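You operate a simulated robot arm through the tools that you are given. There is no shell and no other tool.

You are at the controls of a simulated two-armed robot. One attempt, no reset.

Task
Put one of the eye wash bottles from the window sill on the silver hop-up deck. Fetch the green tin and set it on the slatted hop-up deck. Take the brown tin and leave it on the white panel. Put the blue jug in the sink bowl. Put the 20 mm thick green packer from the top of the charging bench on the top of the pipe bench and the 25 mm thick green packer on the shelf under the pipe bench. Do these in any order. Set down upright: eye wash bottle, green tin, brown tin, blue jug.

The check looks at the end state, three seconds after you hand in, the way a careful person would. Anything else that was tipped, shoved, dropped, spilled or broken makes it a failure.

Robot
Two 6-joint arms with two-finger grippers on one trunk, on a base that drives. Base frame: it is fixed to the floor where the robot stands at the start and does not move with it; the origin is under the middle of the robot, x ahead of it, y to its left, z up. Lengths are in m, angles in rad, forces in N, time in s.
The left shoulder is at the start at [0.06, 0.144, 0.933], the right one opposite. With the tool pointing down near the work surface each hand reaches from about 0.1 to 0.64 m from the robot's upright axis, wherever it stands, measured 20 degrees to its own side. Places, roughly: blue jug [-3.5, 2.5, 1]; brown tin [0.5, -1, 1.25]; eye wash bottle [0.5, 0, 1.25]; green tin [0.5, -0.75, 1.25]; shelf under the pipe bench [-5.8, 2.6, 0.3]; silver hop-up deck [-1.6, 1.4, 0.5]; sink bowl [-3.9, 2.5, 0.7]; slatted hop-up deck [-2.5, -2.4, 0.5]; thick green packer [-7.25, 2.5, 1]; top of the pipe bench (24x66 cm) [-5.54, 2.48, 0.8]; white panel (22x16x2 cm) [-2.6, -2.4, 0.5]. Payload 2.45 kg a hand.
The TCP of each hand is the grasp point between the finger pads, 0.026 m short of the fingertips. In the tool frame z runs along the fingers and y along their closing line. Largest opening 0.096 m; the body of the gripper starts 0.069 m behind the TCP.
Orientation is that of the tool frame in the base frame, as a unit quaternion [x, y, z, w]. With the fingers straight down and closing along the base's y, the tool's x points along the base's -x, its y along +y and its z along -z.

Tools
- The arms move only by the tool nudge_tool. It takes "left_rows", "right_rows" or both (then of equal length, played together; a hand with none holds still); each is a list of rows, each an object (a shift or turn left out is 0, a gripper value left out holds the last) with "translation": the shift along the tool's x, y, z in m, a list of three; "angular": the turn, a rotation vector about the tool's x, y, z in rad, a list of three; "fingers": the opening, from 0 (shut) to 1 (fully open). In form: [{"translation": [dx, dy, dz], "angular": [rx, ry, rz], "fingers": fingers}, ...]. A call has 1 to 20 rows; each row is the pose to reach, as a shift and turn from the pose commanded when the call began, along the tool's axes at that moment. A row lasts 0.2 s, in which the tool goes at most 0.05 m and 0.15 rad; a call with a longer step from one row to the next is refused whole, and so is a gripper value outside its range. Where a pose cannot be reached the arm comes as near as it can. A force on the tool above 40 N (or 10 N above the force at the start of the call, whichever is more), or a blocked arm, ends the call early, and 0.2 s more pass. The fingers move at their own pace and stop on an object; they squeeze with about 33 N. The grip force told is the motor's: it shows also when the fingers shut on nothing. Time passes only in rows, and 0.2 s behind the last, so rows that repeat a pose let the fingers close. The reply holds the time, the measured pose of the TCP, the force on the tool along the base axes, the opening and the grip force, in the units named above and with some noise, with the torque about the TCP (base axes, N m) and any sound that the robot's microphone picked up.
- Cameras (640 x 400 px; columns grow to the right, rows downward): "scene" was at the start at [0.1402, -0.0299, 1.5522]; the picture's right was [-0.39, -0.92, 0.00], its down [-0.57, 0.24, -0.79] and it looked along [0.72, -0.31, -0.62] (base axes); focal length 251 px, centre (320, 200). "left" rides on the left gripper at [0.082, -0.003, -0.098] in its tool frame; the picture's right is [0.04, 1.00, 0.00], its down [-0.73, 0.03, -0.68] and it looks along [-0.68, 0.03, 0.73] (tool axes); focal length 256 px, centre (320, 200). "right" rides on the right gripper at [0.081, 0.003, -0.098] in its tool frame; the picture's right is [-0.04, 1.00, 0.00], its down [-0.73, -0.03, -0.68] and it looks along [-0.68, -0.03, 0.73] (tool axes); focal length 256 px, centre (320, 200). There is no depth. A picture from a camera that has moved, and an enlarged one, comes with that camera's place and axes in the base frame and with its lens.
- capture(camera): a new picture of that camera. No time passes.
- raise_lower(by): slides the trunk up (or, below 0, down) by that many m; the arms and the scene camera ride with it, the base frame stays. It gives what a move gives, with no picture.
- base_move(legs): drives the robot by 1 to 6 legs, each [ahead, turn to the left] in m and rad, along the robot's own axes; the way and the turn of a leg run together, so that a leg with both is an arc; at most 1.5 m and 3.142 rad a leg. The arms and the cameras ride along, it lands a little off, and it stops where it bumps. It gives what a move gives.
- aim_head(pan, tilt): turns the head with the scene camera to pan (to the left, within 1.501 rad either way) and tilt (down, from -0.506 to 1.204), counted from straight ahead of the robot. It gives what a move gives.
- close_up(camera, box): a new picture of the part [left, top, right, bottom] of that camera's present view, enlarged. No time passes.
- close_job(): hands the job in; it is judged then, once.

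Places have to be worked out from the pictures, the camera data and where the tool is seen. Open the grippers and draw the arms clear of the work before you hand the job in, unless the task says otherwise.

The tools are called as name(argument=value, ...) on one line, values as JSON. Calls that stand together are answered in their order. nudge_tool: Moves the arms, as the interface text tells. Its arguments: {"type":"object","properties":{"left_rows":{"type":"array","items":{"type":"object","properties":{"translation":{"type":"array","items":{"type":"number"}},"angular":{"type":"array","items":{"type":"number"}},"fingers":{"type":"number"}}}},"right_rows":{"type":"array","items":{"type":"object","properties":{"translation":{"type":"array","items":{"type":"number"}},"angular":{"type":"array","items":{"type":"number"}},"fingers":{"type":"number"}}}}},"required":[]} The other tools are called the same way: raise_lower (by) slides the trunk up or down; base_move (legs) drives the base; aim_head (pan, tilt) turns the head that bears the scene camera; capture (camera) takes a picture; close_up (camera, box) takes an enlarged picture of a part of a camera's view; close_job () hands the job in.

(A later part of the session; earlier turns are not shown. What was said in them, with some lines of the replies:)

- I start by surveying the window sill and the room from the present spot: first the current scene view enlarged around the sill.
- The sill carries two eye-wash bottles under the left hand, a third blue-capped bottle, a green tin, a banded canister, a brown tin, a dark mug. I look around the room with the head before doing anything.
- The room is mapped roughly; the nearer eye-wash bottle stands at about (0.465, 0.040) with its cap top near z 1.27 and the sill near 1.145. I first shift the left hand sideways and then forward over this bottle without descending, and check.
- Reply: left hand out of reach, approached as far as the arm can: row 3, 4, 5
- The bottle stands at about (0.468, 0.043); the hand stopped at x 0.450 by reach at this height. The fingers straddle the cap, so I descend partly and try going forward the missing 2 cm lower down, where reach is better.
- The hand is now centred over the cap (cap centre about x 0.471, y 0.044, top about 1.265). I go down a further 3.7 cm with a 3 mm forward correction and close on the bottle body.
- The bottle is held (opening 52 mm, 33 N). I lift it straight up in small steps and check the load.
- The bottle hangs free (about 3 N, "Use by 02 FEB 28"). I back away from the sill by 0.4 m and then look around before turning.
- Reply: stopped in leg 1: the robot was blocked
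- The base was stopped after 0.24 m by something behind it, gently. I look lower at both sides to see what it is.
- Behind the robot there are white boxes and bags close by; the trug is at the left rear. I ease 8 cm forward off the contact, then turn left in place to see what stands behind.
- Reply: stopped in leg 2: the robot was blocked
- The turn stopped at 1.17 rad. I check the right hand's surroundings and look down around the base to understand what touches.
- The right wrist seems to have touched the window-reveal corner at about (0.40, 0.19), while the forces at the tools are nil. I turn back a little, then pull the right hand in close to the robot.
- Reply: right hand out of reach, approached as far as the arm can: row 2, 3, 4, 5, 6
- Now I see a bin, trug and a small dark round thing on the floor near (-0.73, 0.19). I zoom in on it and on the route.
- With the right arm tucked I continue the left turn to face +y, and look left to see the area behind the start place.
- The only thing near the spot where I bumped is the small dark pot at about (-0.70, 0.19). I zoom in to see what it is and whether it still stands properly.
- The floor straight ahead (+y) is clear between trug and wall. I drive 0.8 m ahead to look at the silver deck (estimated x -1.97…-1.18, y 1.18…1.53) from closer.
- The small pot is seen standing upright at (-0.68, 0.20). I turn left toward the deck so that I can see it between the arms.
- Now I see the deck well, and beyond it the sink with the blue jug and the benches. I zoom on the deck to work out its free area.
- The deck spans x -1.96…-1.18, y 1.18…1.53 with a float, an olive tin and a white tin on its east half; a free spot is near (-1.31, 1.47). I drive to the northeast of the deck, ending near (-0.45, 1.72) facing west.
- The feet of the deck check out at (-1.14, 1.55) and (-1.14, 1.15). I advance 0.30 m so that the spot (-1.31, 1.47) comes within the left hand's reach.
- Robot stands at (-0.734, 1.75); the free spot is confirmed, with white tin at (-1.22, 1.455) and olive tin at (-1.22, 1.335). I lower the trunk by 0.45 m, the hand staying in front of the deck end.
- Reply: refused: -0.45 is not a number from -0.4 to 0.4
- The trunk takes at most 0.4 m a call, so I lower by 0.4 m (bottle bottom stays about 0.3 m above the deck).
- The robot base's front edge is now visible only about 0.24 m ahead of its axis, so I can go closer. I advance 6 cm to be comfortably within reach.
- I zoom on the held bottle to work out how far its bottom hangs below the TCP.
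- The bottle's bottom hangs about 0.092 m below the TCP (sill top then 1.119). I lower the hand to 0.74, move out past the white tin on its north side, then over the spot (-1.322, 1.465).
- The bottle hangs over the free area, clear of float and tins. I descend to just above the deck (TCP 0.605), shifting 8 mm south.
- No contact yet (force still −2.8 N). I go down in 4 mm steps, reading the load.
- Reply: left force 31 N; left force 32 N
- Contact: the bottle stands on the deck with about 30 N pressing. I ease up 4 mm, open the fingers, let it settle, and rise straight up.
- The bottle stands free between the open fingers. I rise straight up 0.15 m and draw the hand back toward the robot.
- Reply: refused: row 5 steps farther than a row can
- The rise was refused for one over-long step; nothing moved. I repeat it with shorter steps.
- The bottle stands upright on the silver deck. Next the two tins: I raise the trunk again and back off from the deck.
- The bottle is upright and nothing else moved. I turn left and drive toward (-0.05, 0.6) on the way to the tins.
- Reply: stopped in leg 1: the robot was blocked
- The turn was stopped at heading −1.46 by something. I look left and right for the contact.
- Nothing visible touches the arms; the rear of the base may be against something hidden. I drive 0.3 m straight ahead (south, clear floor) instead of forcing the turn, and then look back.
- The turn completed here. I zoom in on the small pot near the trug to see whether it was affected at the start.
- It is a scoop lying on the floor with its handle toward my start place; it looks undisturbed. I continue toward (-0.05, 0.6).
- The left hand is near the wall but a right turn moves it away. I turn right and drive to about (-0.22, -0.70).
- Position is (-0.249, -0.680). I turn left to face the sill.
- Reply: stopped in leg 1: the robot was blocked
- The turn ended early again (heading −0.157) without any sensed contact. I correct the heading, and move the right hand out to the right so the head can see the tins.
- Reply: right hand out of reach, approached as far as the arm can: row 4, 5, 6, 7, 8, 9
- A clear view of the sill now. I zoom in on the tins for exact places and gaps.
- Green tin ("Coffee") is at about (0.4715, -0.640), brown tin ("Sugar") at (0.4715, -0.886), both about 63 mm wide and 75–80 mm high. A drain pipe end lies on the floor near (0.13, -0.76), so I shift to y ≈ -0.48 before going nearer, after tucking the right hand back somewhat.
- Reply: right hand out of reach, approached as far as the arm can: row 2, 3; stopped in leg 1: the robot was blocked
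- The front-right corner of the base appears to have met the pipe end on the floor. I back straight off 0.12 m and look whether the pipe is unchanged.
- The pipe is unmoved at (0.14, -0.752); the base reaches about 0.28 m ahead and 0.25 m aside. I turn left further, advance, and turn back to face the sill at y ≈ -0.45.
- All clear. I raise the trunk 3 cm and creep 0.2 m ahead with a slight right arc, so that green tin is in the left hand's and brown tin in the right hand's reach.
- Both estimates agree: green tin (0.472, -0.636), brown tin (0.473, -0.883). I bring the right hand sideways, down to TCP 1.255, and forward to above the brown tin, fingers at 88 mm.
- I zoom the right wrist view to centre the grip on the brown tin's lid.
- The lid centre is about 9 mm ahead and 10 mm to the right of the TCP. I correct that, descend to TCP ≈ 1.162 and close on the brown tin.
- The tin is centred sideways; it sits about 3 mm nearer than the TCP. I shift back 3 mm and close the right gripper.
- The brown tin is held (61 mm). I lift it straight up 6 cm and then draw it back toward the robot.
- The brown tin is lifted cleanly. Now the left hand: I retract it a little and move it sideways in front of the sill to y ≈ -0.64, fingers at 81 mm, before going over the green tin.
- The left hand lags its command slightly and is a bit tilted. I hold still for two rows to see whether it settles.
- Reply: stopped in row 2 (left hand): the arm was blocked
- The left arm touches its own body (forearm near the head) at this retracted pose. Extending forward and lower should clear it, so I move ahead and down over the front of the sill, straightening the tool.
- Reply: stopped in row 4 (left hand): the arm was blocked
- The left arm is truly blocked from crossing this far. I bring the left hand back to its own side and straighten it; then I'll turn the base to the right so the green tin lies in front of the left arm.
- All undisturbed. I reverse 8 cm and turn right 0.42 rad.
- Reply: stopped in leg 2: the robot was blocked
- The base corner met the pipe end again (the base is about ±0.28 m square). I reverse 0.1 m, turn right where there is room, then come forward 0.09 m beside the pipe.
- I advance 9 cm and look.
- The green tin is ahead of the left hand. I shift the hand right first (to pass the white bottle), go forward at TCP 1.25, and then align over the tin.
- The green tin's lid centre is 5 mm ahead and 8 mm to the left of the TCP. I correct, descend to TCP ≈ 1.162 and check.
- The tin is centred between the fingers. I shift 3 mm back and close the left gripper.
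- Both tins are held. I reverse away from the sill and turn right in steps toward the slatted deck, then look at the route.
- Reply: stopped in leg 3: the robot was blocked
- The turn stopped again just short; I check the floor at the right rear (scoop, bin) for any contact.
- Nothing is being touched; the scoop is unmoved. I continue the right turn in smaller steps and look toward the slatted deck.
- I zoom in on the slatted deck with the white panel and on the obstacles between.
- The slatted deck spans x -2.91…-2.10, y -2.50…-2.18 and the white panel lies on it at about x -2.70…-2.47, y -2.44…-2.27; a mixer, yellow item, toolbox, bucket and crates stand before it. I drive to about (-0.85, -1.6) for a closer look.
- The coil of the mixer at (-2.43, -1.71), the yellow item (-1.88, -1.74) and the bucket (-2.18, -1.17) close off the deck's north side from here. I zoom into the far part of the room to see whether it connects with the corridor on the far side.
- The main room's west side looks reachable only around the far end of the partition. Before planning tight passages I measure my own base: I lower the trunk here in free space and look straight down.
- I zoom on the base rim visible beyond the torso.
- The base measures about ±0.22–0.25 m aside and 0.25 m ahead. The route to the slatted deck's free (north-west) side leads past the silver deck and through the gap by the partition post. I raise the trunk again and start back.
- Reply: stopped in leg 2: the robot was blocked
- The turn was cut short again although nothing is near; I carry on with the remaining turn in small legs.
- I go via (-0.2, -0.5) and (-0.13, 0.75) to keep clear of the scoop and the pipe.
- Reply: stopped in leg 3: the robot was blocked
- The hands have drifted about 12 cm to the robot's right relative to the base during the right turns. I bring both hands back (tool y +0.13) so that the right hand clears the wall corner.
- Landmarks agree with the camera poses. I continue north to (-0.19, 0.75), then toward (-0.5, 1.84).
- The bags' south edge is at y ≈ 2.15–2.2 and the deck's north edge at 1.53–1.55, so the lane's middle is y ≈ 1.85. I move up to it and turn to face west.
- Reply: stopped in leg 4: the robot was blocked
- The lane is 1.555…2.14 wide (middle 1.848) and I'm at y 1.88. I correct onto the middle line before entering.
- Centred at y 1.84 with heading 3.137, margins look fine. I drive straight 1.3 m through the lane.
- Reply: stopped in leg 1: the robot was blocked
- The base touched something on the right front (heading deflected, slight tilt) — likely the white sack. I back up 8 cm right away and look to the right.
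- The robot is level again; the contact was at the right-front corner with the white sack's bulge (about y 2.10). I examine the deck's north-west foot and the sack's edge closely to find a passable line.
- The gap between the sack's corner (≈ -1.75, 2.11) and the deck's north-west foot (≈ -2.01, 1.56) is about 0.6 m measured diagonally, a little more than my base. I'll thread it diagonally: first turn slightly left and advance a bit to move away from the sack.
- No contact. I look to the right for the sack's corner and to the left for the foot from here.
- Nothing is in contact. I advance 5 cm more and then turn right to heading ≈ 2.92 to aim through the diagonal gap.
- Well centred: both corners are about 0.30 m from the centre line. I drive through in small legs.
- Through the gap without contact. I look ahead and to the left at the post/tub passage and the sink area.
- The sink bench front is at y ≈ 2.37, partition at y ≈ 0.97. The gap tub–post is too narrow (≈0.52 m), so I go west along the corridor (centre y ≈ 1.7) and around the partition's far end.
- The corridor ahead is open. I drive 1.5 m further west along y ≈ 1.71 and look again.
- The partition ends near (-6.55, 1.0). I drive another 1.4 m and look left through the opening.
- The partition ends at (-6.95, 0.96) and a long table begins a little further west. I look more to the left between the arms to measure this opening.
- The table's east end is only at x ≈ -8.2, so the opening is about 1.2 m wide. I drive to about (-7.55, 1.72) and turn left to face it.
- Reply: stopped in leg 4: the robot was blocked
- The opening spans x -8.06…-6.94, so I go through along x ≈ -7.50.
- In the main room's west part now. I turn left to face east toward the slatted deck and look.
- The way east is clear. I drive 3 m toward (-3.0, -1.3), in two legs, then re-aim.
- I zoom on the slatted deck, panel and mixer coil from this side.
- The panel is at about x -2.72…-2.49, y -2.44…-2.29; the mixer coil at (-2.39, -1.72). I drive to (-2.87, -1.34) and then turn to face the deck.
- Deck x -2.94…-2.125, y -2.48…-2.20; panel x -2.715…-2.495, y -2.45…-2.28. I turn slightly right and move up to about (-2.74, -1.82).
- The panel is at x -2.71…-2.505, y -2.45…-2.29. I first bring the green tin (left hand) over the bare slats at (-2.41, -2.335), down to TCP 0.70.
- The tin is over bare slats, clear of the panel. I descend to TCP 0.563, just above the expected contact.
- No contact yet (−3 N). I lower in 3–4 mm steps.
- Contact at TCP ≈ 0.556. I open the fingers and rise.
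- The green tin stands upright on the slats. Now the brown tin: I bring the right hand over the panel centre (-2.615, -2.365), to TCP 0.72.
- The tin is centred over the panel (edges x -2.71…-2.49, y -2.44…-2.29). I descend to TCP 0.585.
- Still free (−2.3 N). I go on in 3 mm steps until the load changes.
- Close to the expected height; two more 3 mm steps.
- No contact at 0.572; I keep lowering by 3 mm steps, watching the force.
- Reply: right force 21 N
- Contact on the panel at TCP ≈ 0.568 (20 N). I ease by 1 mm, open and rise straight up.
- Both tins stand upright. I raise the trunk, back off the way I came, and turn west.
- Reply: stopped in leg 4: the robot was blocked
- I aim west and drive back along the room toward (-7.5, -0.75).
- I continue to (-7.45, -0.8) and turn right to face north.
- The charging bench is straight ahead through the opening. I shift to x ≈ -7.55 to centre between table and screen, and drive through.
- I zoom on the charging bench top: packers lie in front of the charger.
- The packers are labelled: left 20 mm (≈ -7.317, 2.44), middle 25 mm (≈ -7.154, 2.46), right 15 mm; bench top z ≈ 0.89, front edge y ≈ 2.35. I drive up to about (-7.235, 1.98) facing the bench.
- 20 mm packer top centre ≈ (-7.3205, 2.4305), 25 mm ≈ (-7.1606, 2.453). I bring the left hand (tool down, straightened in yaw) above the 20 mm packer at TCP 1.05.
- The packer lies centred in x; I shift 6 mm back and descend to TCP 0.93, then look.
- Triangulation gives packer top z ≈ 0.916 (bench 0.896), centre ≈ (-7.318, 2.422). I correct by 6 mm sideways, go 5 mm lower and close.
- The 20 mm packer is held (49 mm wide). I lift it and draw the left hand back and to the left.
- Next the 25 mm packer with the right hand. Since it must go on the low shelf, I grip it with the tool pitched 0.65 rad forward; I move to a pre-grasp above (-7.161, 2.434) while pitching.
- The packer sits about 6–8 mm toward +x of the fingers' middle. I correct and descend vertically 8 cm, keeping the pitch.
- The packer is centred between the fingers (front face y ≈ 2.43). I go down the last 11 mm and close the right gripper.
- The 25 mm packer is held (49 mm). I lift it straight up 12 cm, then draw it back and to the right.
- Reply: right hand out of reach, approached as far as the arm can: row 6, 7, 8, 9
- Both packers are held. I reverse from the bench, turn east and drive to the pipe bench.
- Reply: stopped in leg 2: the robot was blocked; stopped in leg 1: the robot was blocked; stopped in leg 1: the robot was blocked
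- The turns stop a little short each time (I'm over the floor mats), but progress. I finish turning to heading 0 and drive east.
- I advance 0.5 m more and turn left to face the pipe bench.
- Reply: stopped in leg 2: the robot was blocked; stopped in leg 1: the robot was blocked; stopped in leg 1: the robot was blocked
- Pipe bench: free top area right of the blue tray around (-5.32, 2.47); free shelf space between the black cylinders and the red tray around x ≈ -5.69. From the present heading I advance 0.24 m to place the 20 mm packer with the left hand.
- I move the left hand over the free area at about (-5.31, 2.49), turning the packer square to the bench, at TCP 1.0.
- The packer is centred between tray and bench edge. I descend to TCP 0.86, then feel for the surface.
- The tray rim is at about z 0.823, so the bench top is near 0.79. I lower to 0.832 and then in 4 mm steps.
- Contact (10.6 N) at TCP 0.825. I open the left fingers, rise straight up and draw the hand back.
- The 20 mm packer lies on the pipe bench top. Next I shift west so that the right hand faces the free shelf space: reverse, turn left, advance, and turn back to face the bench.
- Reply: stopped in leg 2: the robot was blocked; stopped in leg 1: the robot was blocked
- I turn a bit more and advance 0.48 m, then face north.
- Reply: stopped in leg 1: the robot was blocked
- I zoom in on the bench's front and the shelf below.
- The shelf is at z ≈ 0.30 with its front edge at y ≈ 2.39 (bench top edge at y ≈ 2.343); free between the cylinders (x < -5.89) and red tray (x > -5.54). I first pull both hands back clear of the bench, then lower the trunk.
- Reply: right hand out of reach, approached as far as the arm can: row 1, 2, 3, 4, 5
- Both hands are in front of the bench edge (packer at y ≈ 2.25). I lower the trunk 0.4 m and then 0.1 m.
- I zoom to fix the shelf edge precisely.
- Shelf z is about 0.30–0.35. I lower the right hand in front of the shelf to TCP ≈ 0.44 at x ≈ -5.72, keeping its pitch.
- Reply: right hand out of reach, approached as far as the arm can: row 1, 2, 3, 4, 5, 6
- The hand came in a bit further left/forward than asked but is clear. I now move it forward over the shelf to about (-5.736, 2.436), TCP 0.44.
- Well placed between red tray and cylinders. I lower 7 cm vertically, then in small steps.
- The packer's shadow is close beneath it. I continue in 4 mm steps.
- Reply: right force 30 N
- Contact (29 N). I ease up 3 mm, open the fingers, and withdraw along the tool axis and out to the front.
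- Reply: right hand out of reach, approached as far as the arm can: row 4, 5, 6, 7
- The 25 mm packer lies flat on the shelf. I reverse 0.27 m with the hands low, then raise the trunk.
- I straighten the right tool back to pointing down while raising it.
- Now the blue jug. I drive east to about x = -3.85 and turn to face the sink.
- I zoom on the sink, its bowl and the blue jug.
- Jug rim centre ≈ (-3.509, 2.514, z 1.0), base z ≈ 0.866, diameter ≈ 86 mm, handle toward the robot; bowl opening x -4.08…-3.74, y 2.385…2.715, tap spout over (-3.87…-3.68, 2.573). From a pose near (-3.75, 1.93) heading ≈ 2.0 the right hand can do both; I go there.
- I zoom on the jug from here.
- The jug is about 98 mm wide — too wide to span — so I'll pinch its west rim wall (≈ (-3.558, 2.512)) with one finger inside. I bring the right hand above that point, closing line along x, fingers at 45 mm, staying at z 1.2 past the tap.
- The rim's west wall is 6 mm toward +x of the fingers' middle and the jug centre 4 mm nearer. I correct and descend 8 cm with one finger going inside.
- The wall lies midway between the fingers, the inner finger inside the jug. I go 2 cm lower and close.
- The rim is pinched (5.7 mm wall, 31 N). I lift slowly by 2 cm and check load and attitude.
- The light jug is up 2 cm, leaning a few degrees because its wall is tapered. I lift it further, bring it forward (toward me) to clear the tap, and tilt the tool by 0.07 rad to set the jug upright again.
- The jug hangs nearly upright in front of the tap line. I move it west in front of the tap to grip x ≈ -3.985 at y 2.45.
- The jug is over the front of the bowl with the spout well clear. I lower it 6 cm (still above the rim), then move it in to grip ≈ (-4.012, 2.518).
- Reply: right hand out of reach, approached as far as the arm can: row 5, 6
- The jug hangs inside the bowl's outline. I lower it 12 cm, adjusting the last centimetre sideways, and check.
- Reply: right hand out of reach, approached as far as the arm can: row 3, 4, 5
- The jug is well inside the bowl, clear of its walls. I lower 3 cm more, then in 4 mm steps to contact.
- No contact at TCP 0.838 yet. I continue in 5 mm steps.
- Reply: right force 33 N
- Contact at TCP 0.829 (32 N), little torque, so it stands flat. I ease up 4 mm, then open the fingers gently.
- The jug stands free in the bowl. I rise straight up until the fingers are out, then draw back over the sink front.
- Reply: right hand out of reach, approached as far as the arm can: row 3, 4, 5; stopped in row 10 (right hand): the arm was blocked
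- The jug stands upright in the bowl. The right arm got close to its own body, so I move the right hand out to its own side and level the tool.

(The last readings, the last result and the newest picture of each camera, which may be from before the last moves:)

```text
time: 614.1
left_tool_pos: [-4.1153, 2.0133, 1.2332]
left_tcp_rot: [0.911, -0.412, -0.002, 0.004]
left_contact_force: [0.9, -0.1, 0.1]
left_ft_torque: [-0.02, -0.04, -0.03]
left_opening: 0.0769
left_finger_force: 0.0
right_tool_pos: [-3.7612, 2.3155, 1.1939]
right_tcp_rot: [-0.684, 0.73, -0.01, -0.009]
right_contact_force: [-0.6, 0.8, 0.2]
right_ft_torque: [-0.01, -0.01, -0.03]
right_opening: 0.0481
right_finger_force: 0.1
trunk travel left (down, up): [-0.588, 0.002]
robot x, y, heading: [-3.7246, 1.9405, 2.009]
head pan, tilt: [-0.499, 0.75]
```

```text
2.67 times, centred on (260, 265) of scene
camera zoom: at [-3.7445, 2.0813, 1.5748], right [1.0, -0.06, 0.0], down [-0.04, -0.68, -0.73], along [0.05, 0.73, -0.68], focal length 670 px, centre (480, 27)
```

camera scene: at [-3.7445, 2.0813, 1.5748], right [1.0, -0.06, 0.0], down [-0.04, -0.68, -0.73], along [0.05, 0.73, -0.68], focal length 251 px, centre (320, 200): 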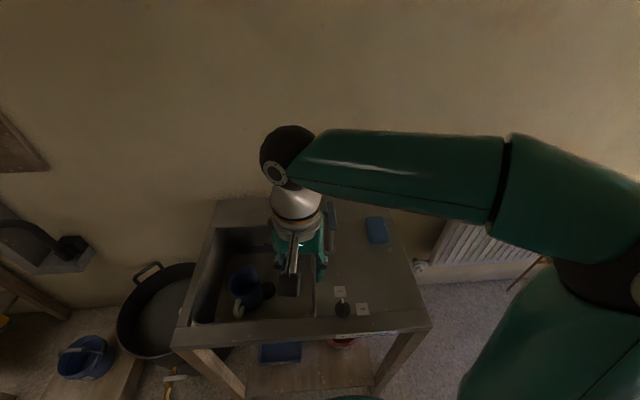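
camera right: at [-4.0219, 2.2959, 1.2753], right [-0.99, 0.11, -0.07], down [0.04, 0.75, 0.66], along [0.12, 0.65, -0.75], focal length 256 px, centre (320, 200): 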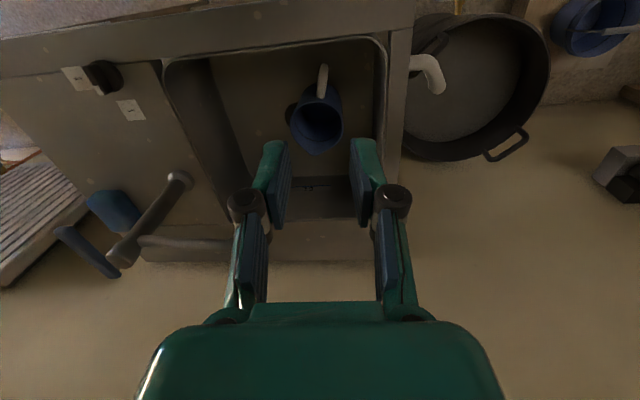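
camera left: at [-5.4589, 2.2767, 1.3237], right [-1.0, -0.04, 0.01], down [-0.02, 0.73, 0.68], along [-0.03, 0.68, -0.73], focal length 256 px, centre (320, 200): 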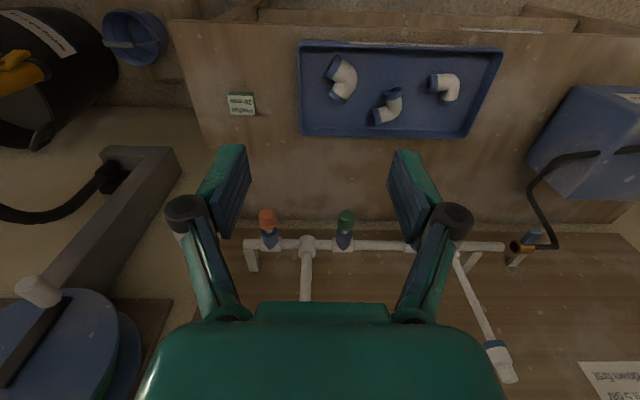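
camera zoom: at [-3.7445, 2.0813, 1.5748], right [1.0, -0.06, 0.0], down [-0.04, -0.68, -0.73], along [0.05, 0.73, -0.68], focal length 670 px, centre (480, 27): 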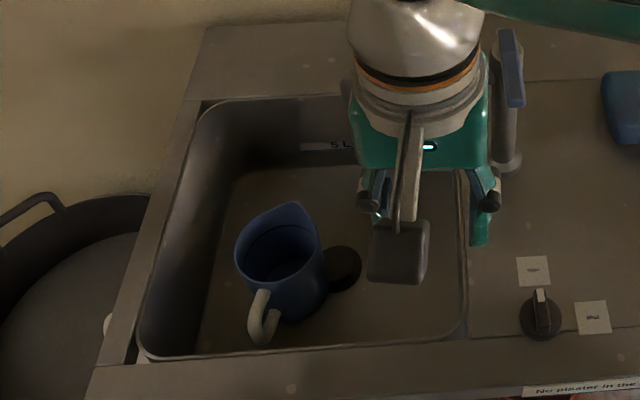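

All six items are placed: the jug's rim and base line up, so it stands upright. I open both grippers fully and back the robot away from the sink, then take a last look toward the silver deck and sacks.

nudge_tool(left_rows=[{"translation": [0, 0, 0], "fingers": 1}, {"translation": [0, 0, 0], "fingers": 1}], right_rows=[{"translation": [0, 0, 0], "fingers": 1}, {"translation": [0, 0, 0], "fingers": 1}])

base_move(legs=[[-0.3, 0]])

aim_head(pan=-0.35, tilt=0.6)

close_up(camera="scene", box=[180, 130, 440, 300])

aim_head(pan=-1.5, tilt=0.45)

capture(camera="scene")

```text
time: 614.7
left_tool_pos: [-4.1143, 2.0124, 1.2329]
left_tcp_rot: [0.911, -0.412, -0.002, 0.004]
left_contact_force: [-0.7, 0.0, -0.4]
left_ft_torque: [0.01, 0.0, 0.02]
left_opening: 0.0959
left_finger_force: 0.0
right_tool_pos: [-3.7599, 2.3149, 1.1947]
right_tcp_rot: [-0.684, 0.729, -0.01, -0.009]
right_contact_force: [-0.1, -0.5, 0.4]
right_ft_torque: [-0.01, -0.01, 0.02]
right_opening: 0.0963
right_finger_force: 0.1
trunk travel left (down, up): [-0.588, 0.002]
robot x, y, heading: [-3.7212, 1.9402, 2.005]
head pan, tilt: [-0.499, 0.75]
```

```text
time: 616.8
left_tool_pos: [-3.9841, 1.7346, 1.2336]
left_tcp_rot: [0.91, -0.414, -0.002, 0.004]
left_contact_force: [-0.1, 0.6, -0.1]
left_ft_torque: [0.01, 0.02, 0.01]
left_opening: 0.0956
left_finger_force: 0.0
right_tool_pos: [-3.6294, 2.0366, 1.1953]
right_tcp_rot: [-0.683, 0.731, -0.008, -0.008]
right_contact_force: [0.5, -1.2, -0.4]
right_ft_torque: [0.01, 0.03, 0.02]
right_opening: 0.0962
right_finger_force: 0.1
trunk travel left (down, up): [-0.588, 0.002]
robot x, y, heading: [-3.5924, 1.6624, 2.002]
head pan, tilt: [-0.499, 0.75]
```

```text
time: 617.5
left_tool_pos: [-3.9846, 1.7363, 1.2334]
left_tcp_rot: [0.91, -0.414, -0.002, 0.003]
left_contact_force: [0.5, 0.1, 0.3]
left_ft_torque: [0.0, -0.01, 0.01]
left_opening: 0.0962
left_finger_force: 0.0
right_tool_pos: [-3.6298, 2.0368, 1.1946]
right_tcp_rot: [-0.683, 0.73, -0.01, -0.009]
right_contact_force: [1.1, 0.7, -0.3]
right_ft_torque: [0.04, 0.04, 0.03]
right_opening: 0.0962
right_finger_force: 0.0
trunk travel left (down, up): [-0.588, 0.002]
robot x, y, heading: [-3.5966, 1.6606, 2.005]
head pan, tilt: [-0.351, 0.6]
```

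```text
2.35 times, centred on (310, 215) of scene
camera zoom: at [-3.6267, 1.8088, 1.5877], right [1.0, 0.08, 0.0], down [0.05, -0.56, -0.82], along [-0.07, 0.82, -0.57], focal length 591 px, centre (344, 165)
```

zoom: 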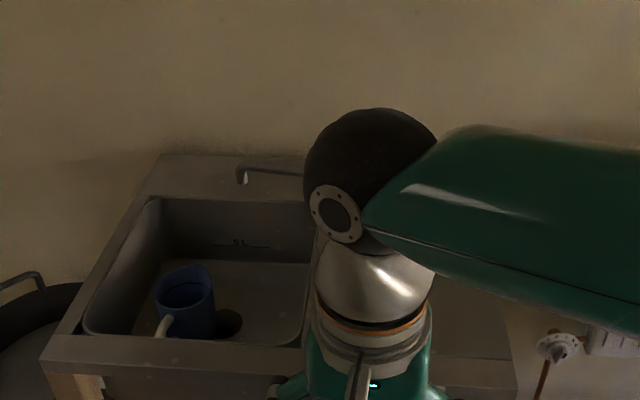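

```text
time: 618.8
left_tool_pos: [-3.9847, 1.736, 1.2337]
left_tcp_rot: [0.91, -0.414, -0.002, 0.005]
left_contact_force: [0.3, -0.5, -0.8]
left_ft_torque: [0.03, 0.02, 0.0]
left_opening: 0.0961
left_finger_force: 0.1
right_tool_pos: [-3.6305, 2.0368, 1.1952]
right_tcp_rot: [-0.682, 0.731, -0.01, -0.009]
right_contact_force: [0.6, -0.3, -0.5]
right_ft_torque: [-0.01, 0.02, 0.01]
right_opening: 0.096
right_finger_force: 0.1
trunk travel left (down, up): [-0.588, 0.002]
robot x, y, heading: [-3.5934, 1.6622, 2.003]
head pan, tilt: [-1.499, 0.45]
```

```text
taken
camera scene: at [-3.539, 1.7649, 1.6014], right [0.48, -0.88, 0.0], down [-0.38, -0.21, -0.9], along [0.79, 0.44, -0.44], focal length 251 px, centre (320, 200)
```

scene: 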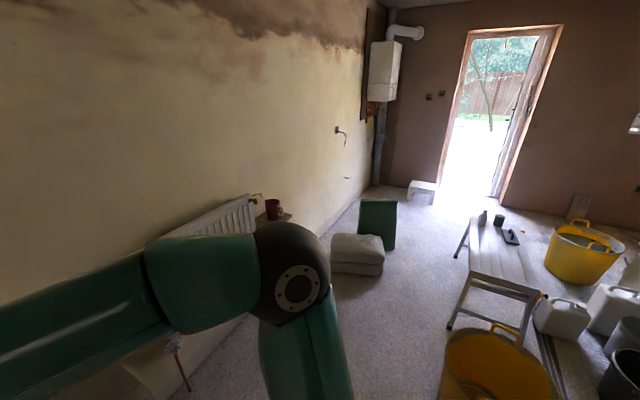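

The jug stands in the bowl, and the sacks and silver deck look in order. I zoom once on the deck to confirm the bottle still stands.

close_up(camera="scene", box=[430, 180, 570, 280])

close_up(camera="scene", box=[300, 170, 460, 300])

```text
4.00 times, centred on (500, 230) of scene
camera zoom: at [-3.539, 1.7649, 1.6014], right [0.48, -0.88, 0.0], down [-0.38, -0.21, -0.9], along [0.79, 0.44, -0.44], focal length 1005 px, centre (-400, 80)
```

zoom: 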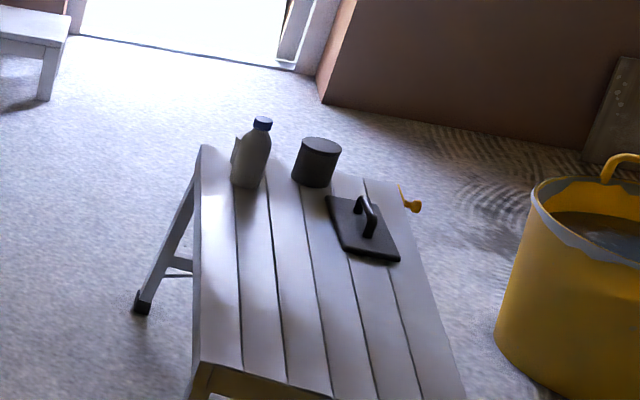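

```text
3.08 times, centred on (380, 235) of scene
camera zoom: at [-3.539, 1.7649, 1.6014], right [0.48, -0.88, 0.0], down [-0.38, -0.21, -0.9], along [0.79, 0.44, -0.44], focal length 773 px, centre (135, 92)
```

zoom: 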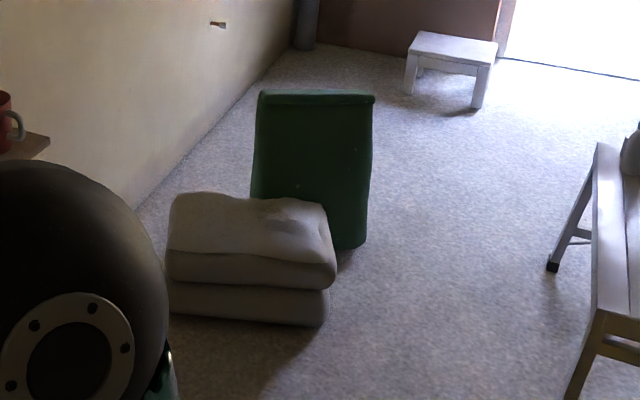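

The bottle stands upright, and the sacks, stool and deck are in order; the grippers are open and the arms clear of everything. I hand the job in.

close_job()

```text
The job is handed in.
```

I placed all six items and handed the job in. The grippers were open and the arms clear of the work. After each placement I checked with the cameras.

| Item | Placed | How it stands |
|---|---|---|
| Eye wash bottle ("Use by 02 FEB 28") | Silver hop-up deck, near the white tin | Upright; checked again at the end |
| Green tin ("Coffee") | Bare slats of the slatted hop-up deck, beside the white panel | Upright |
| Brown tin ("Sugar") | Middle of the white panel | Upright |
| Blue jug | Sink bowl, beside the drain | Upright; checked again at the end |
| 20 mm packer | Top of the pipe bench, right of the fittings tray | Flat |
| 25 mm packer | Shelf under the pipe bench, between the black cylinders and the drip tray | Flat |

Contacts along the way that could matter in the check:

- **Bagged stack by the wall:** in the narrow lane past the silver deck, the base hit something on its right side, most likely this stack. I backed off and went through at an angle. The stack looked tidy in the last pictures, but a shift of a centimetre or two can't be ruled out.
- **Other bumps:** at the start the base was stopped while backing up, probably by the scoop's handle. At the sill it most likely met the drain pipe on the floor. I saw no change in either afterwards.
- **Stopped turns:** the base stopped short on many turns, usually with nothing visible touching. Early on the right wrist may have brushed the wall corner by the window.
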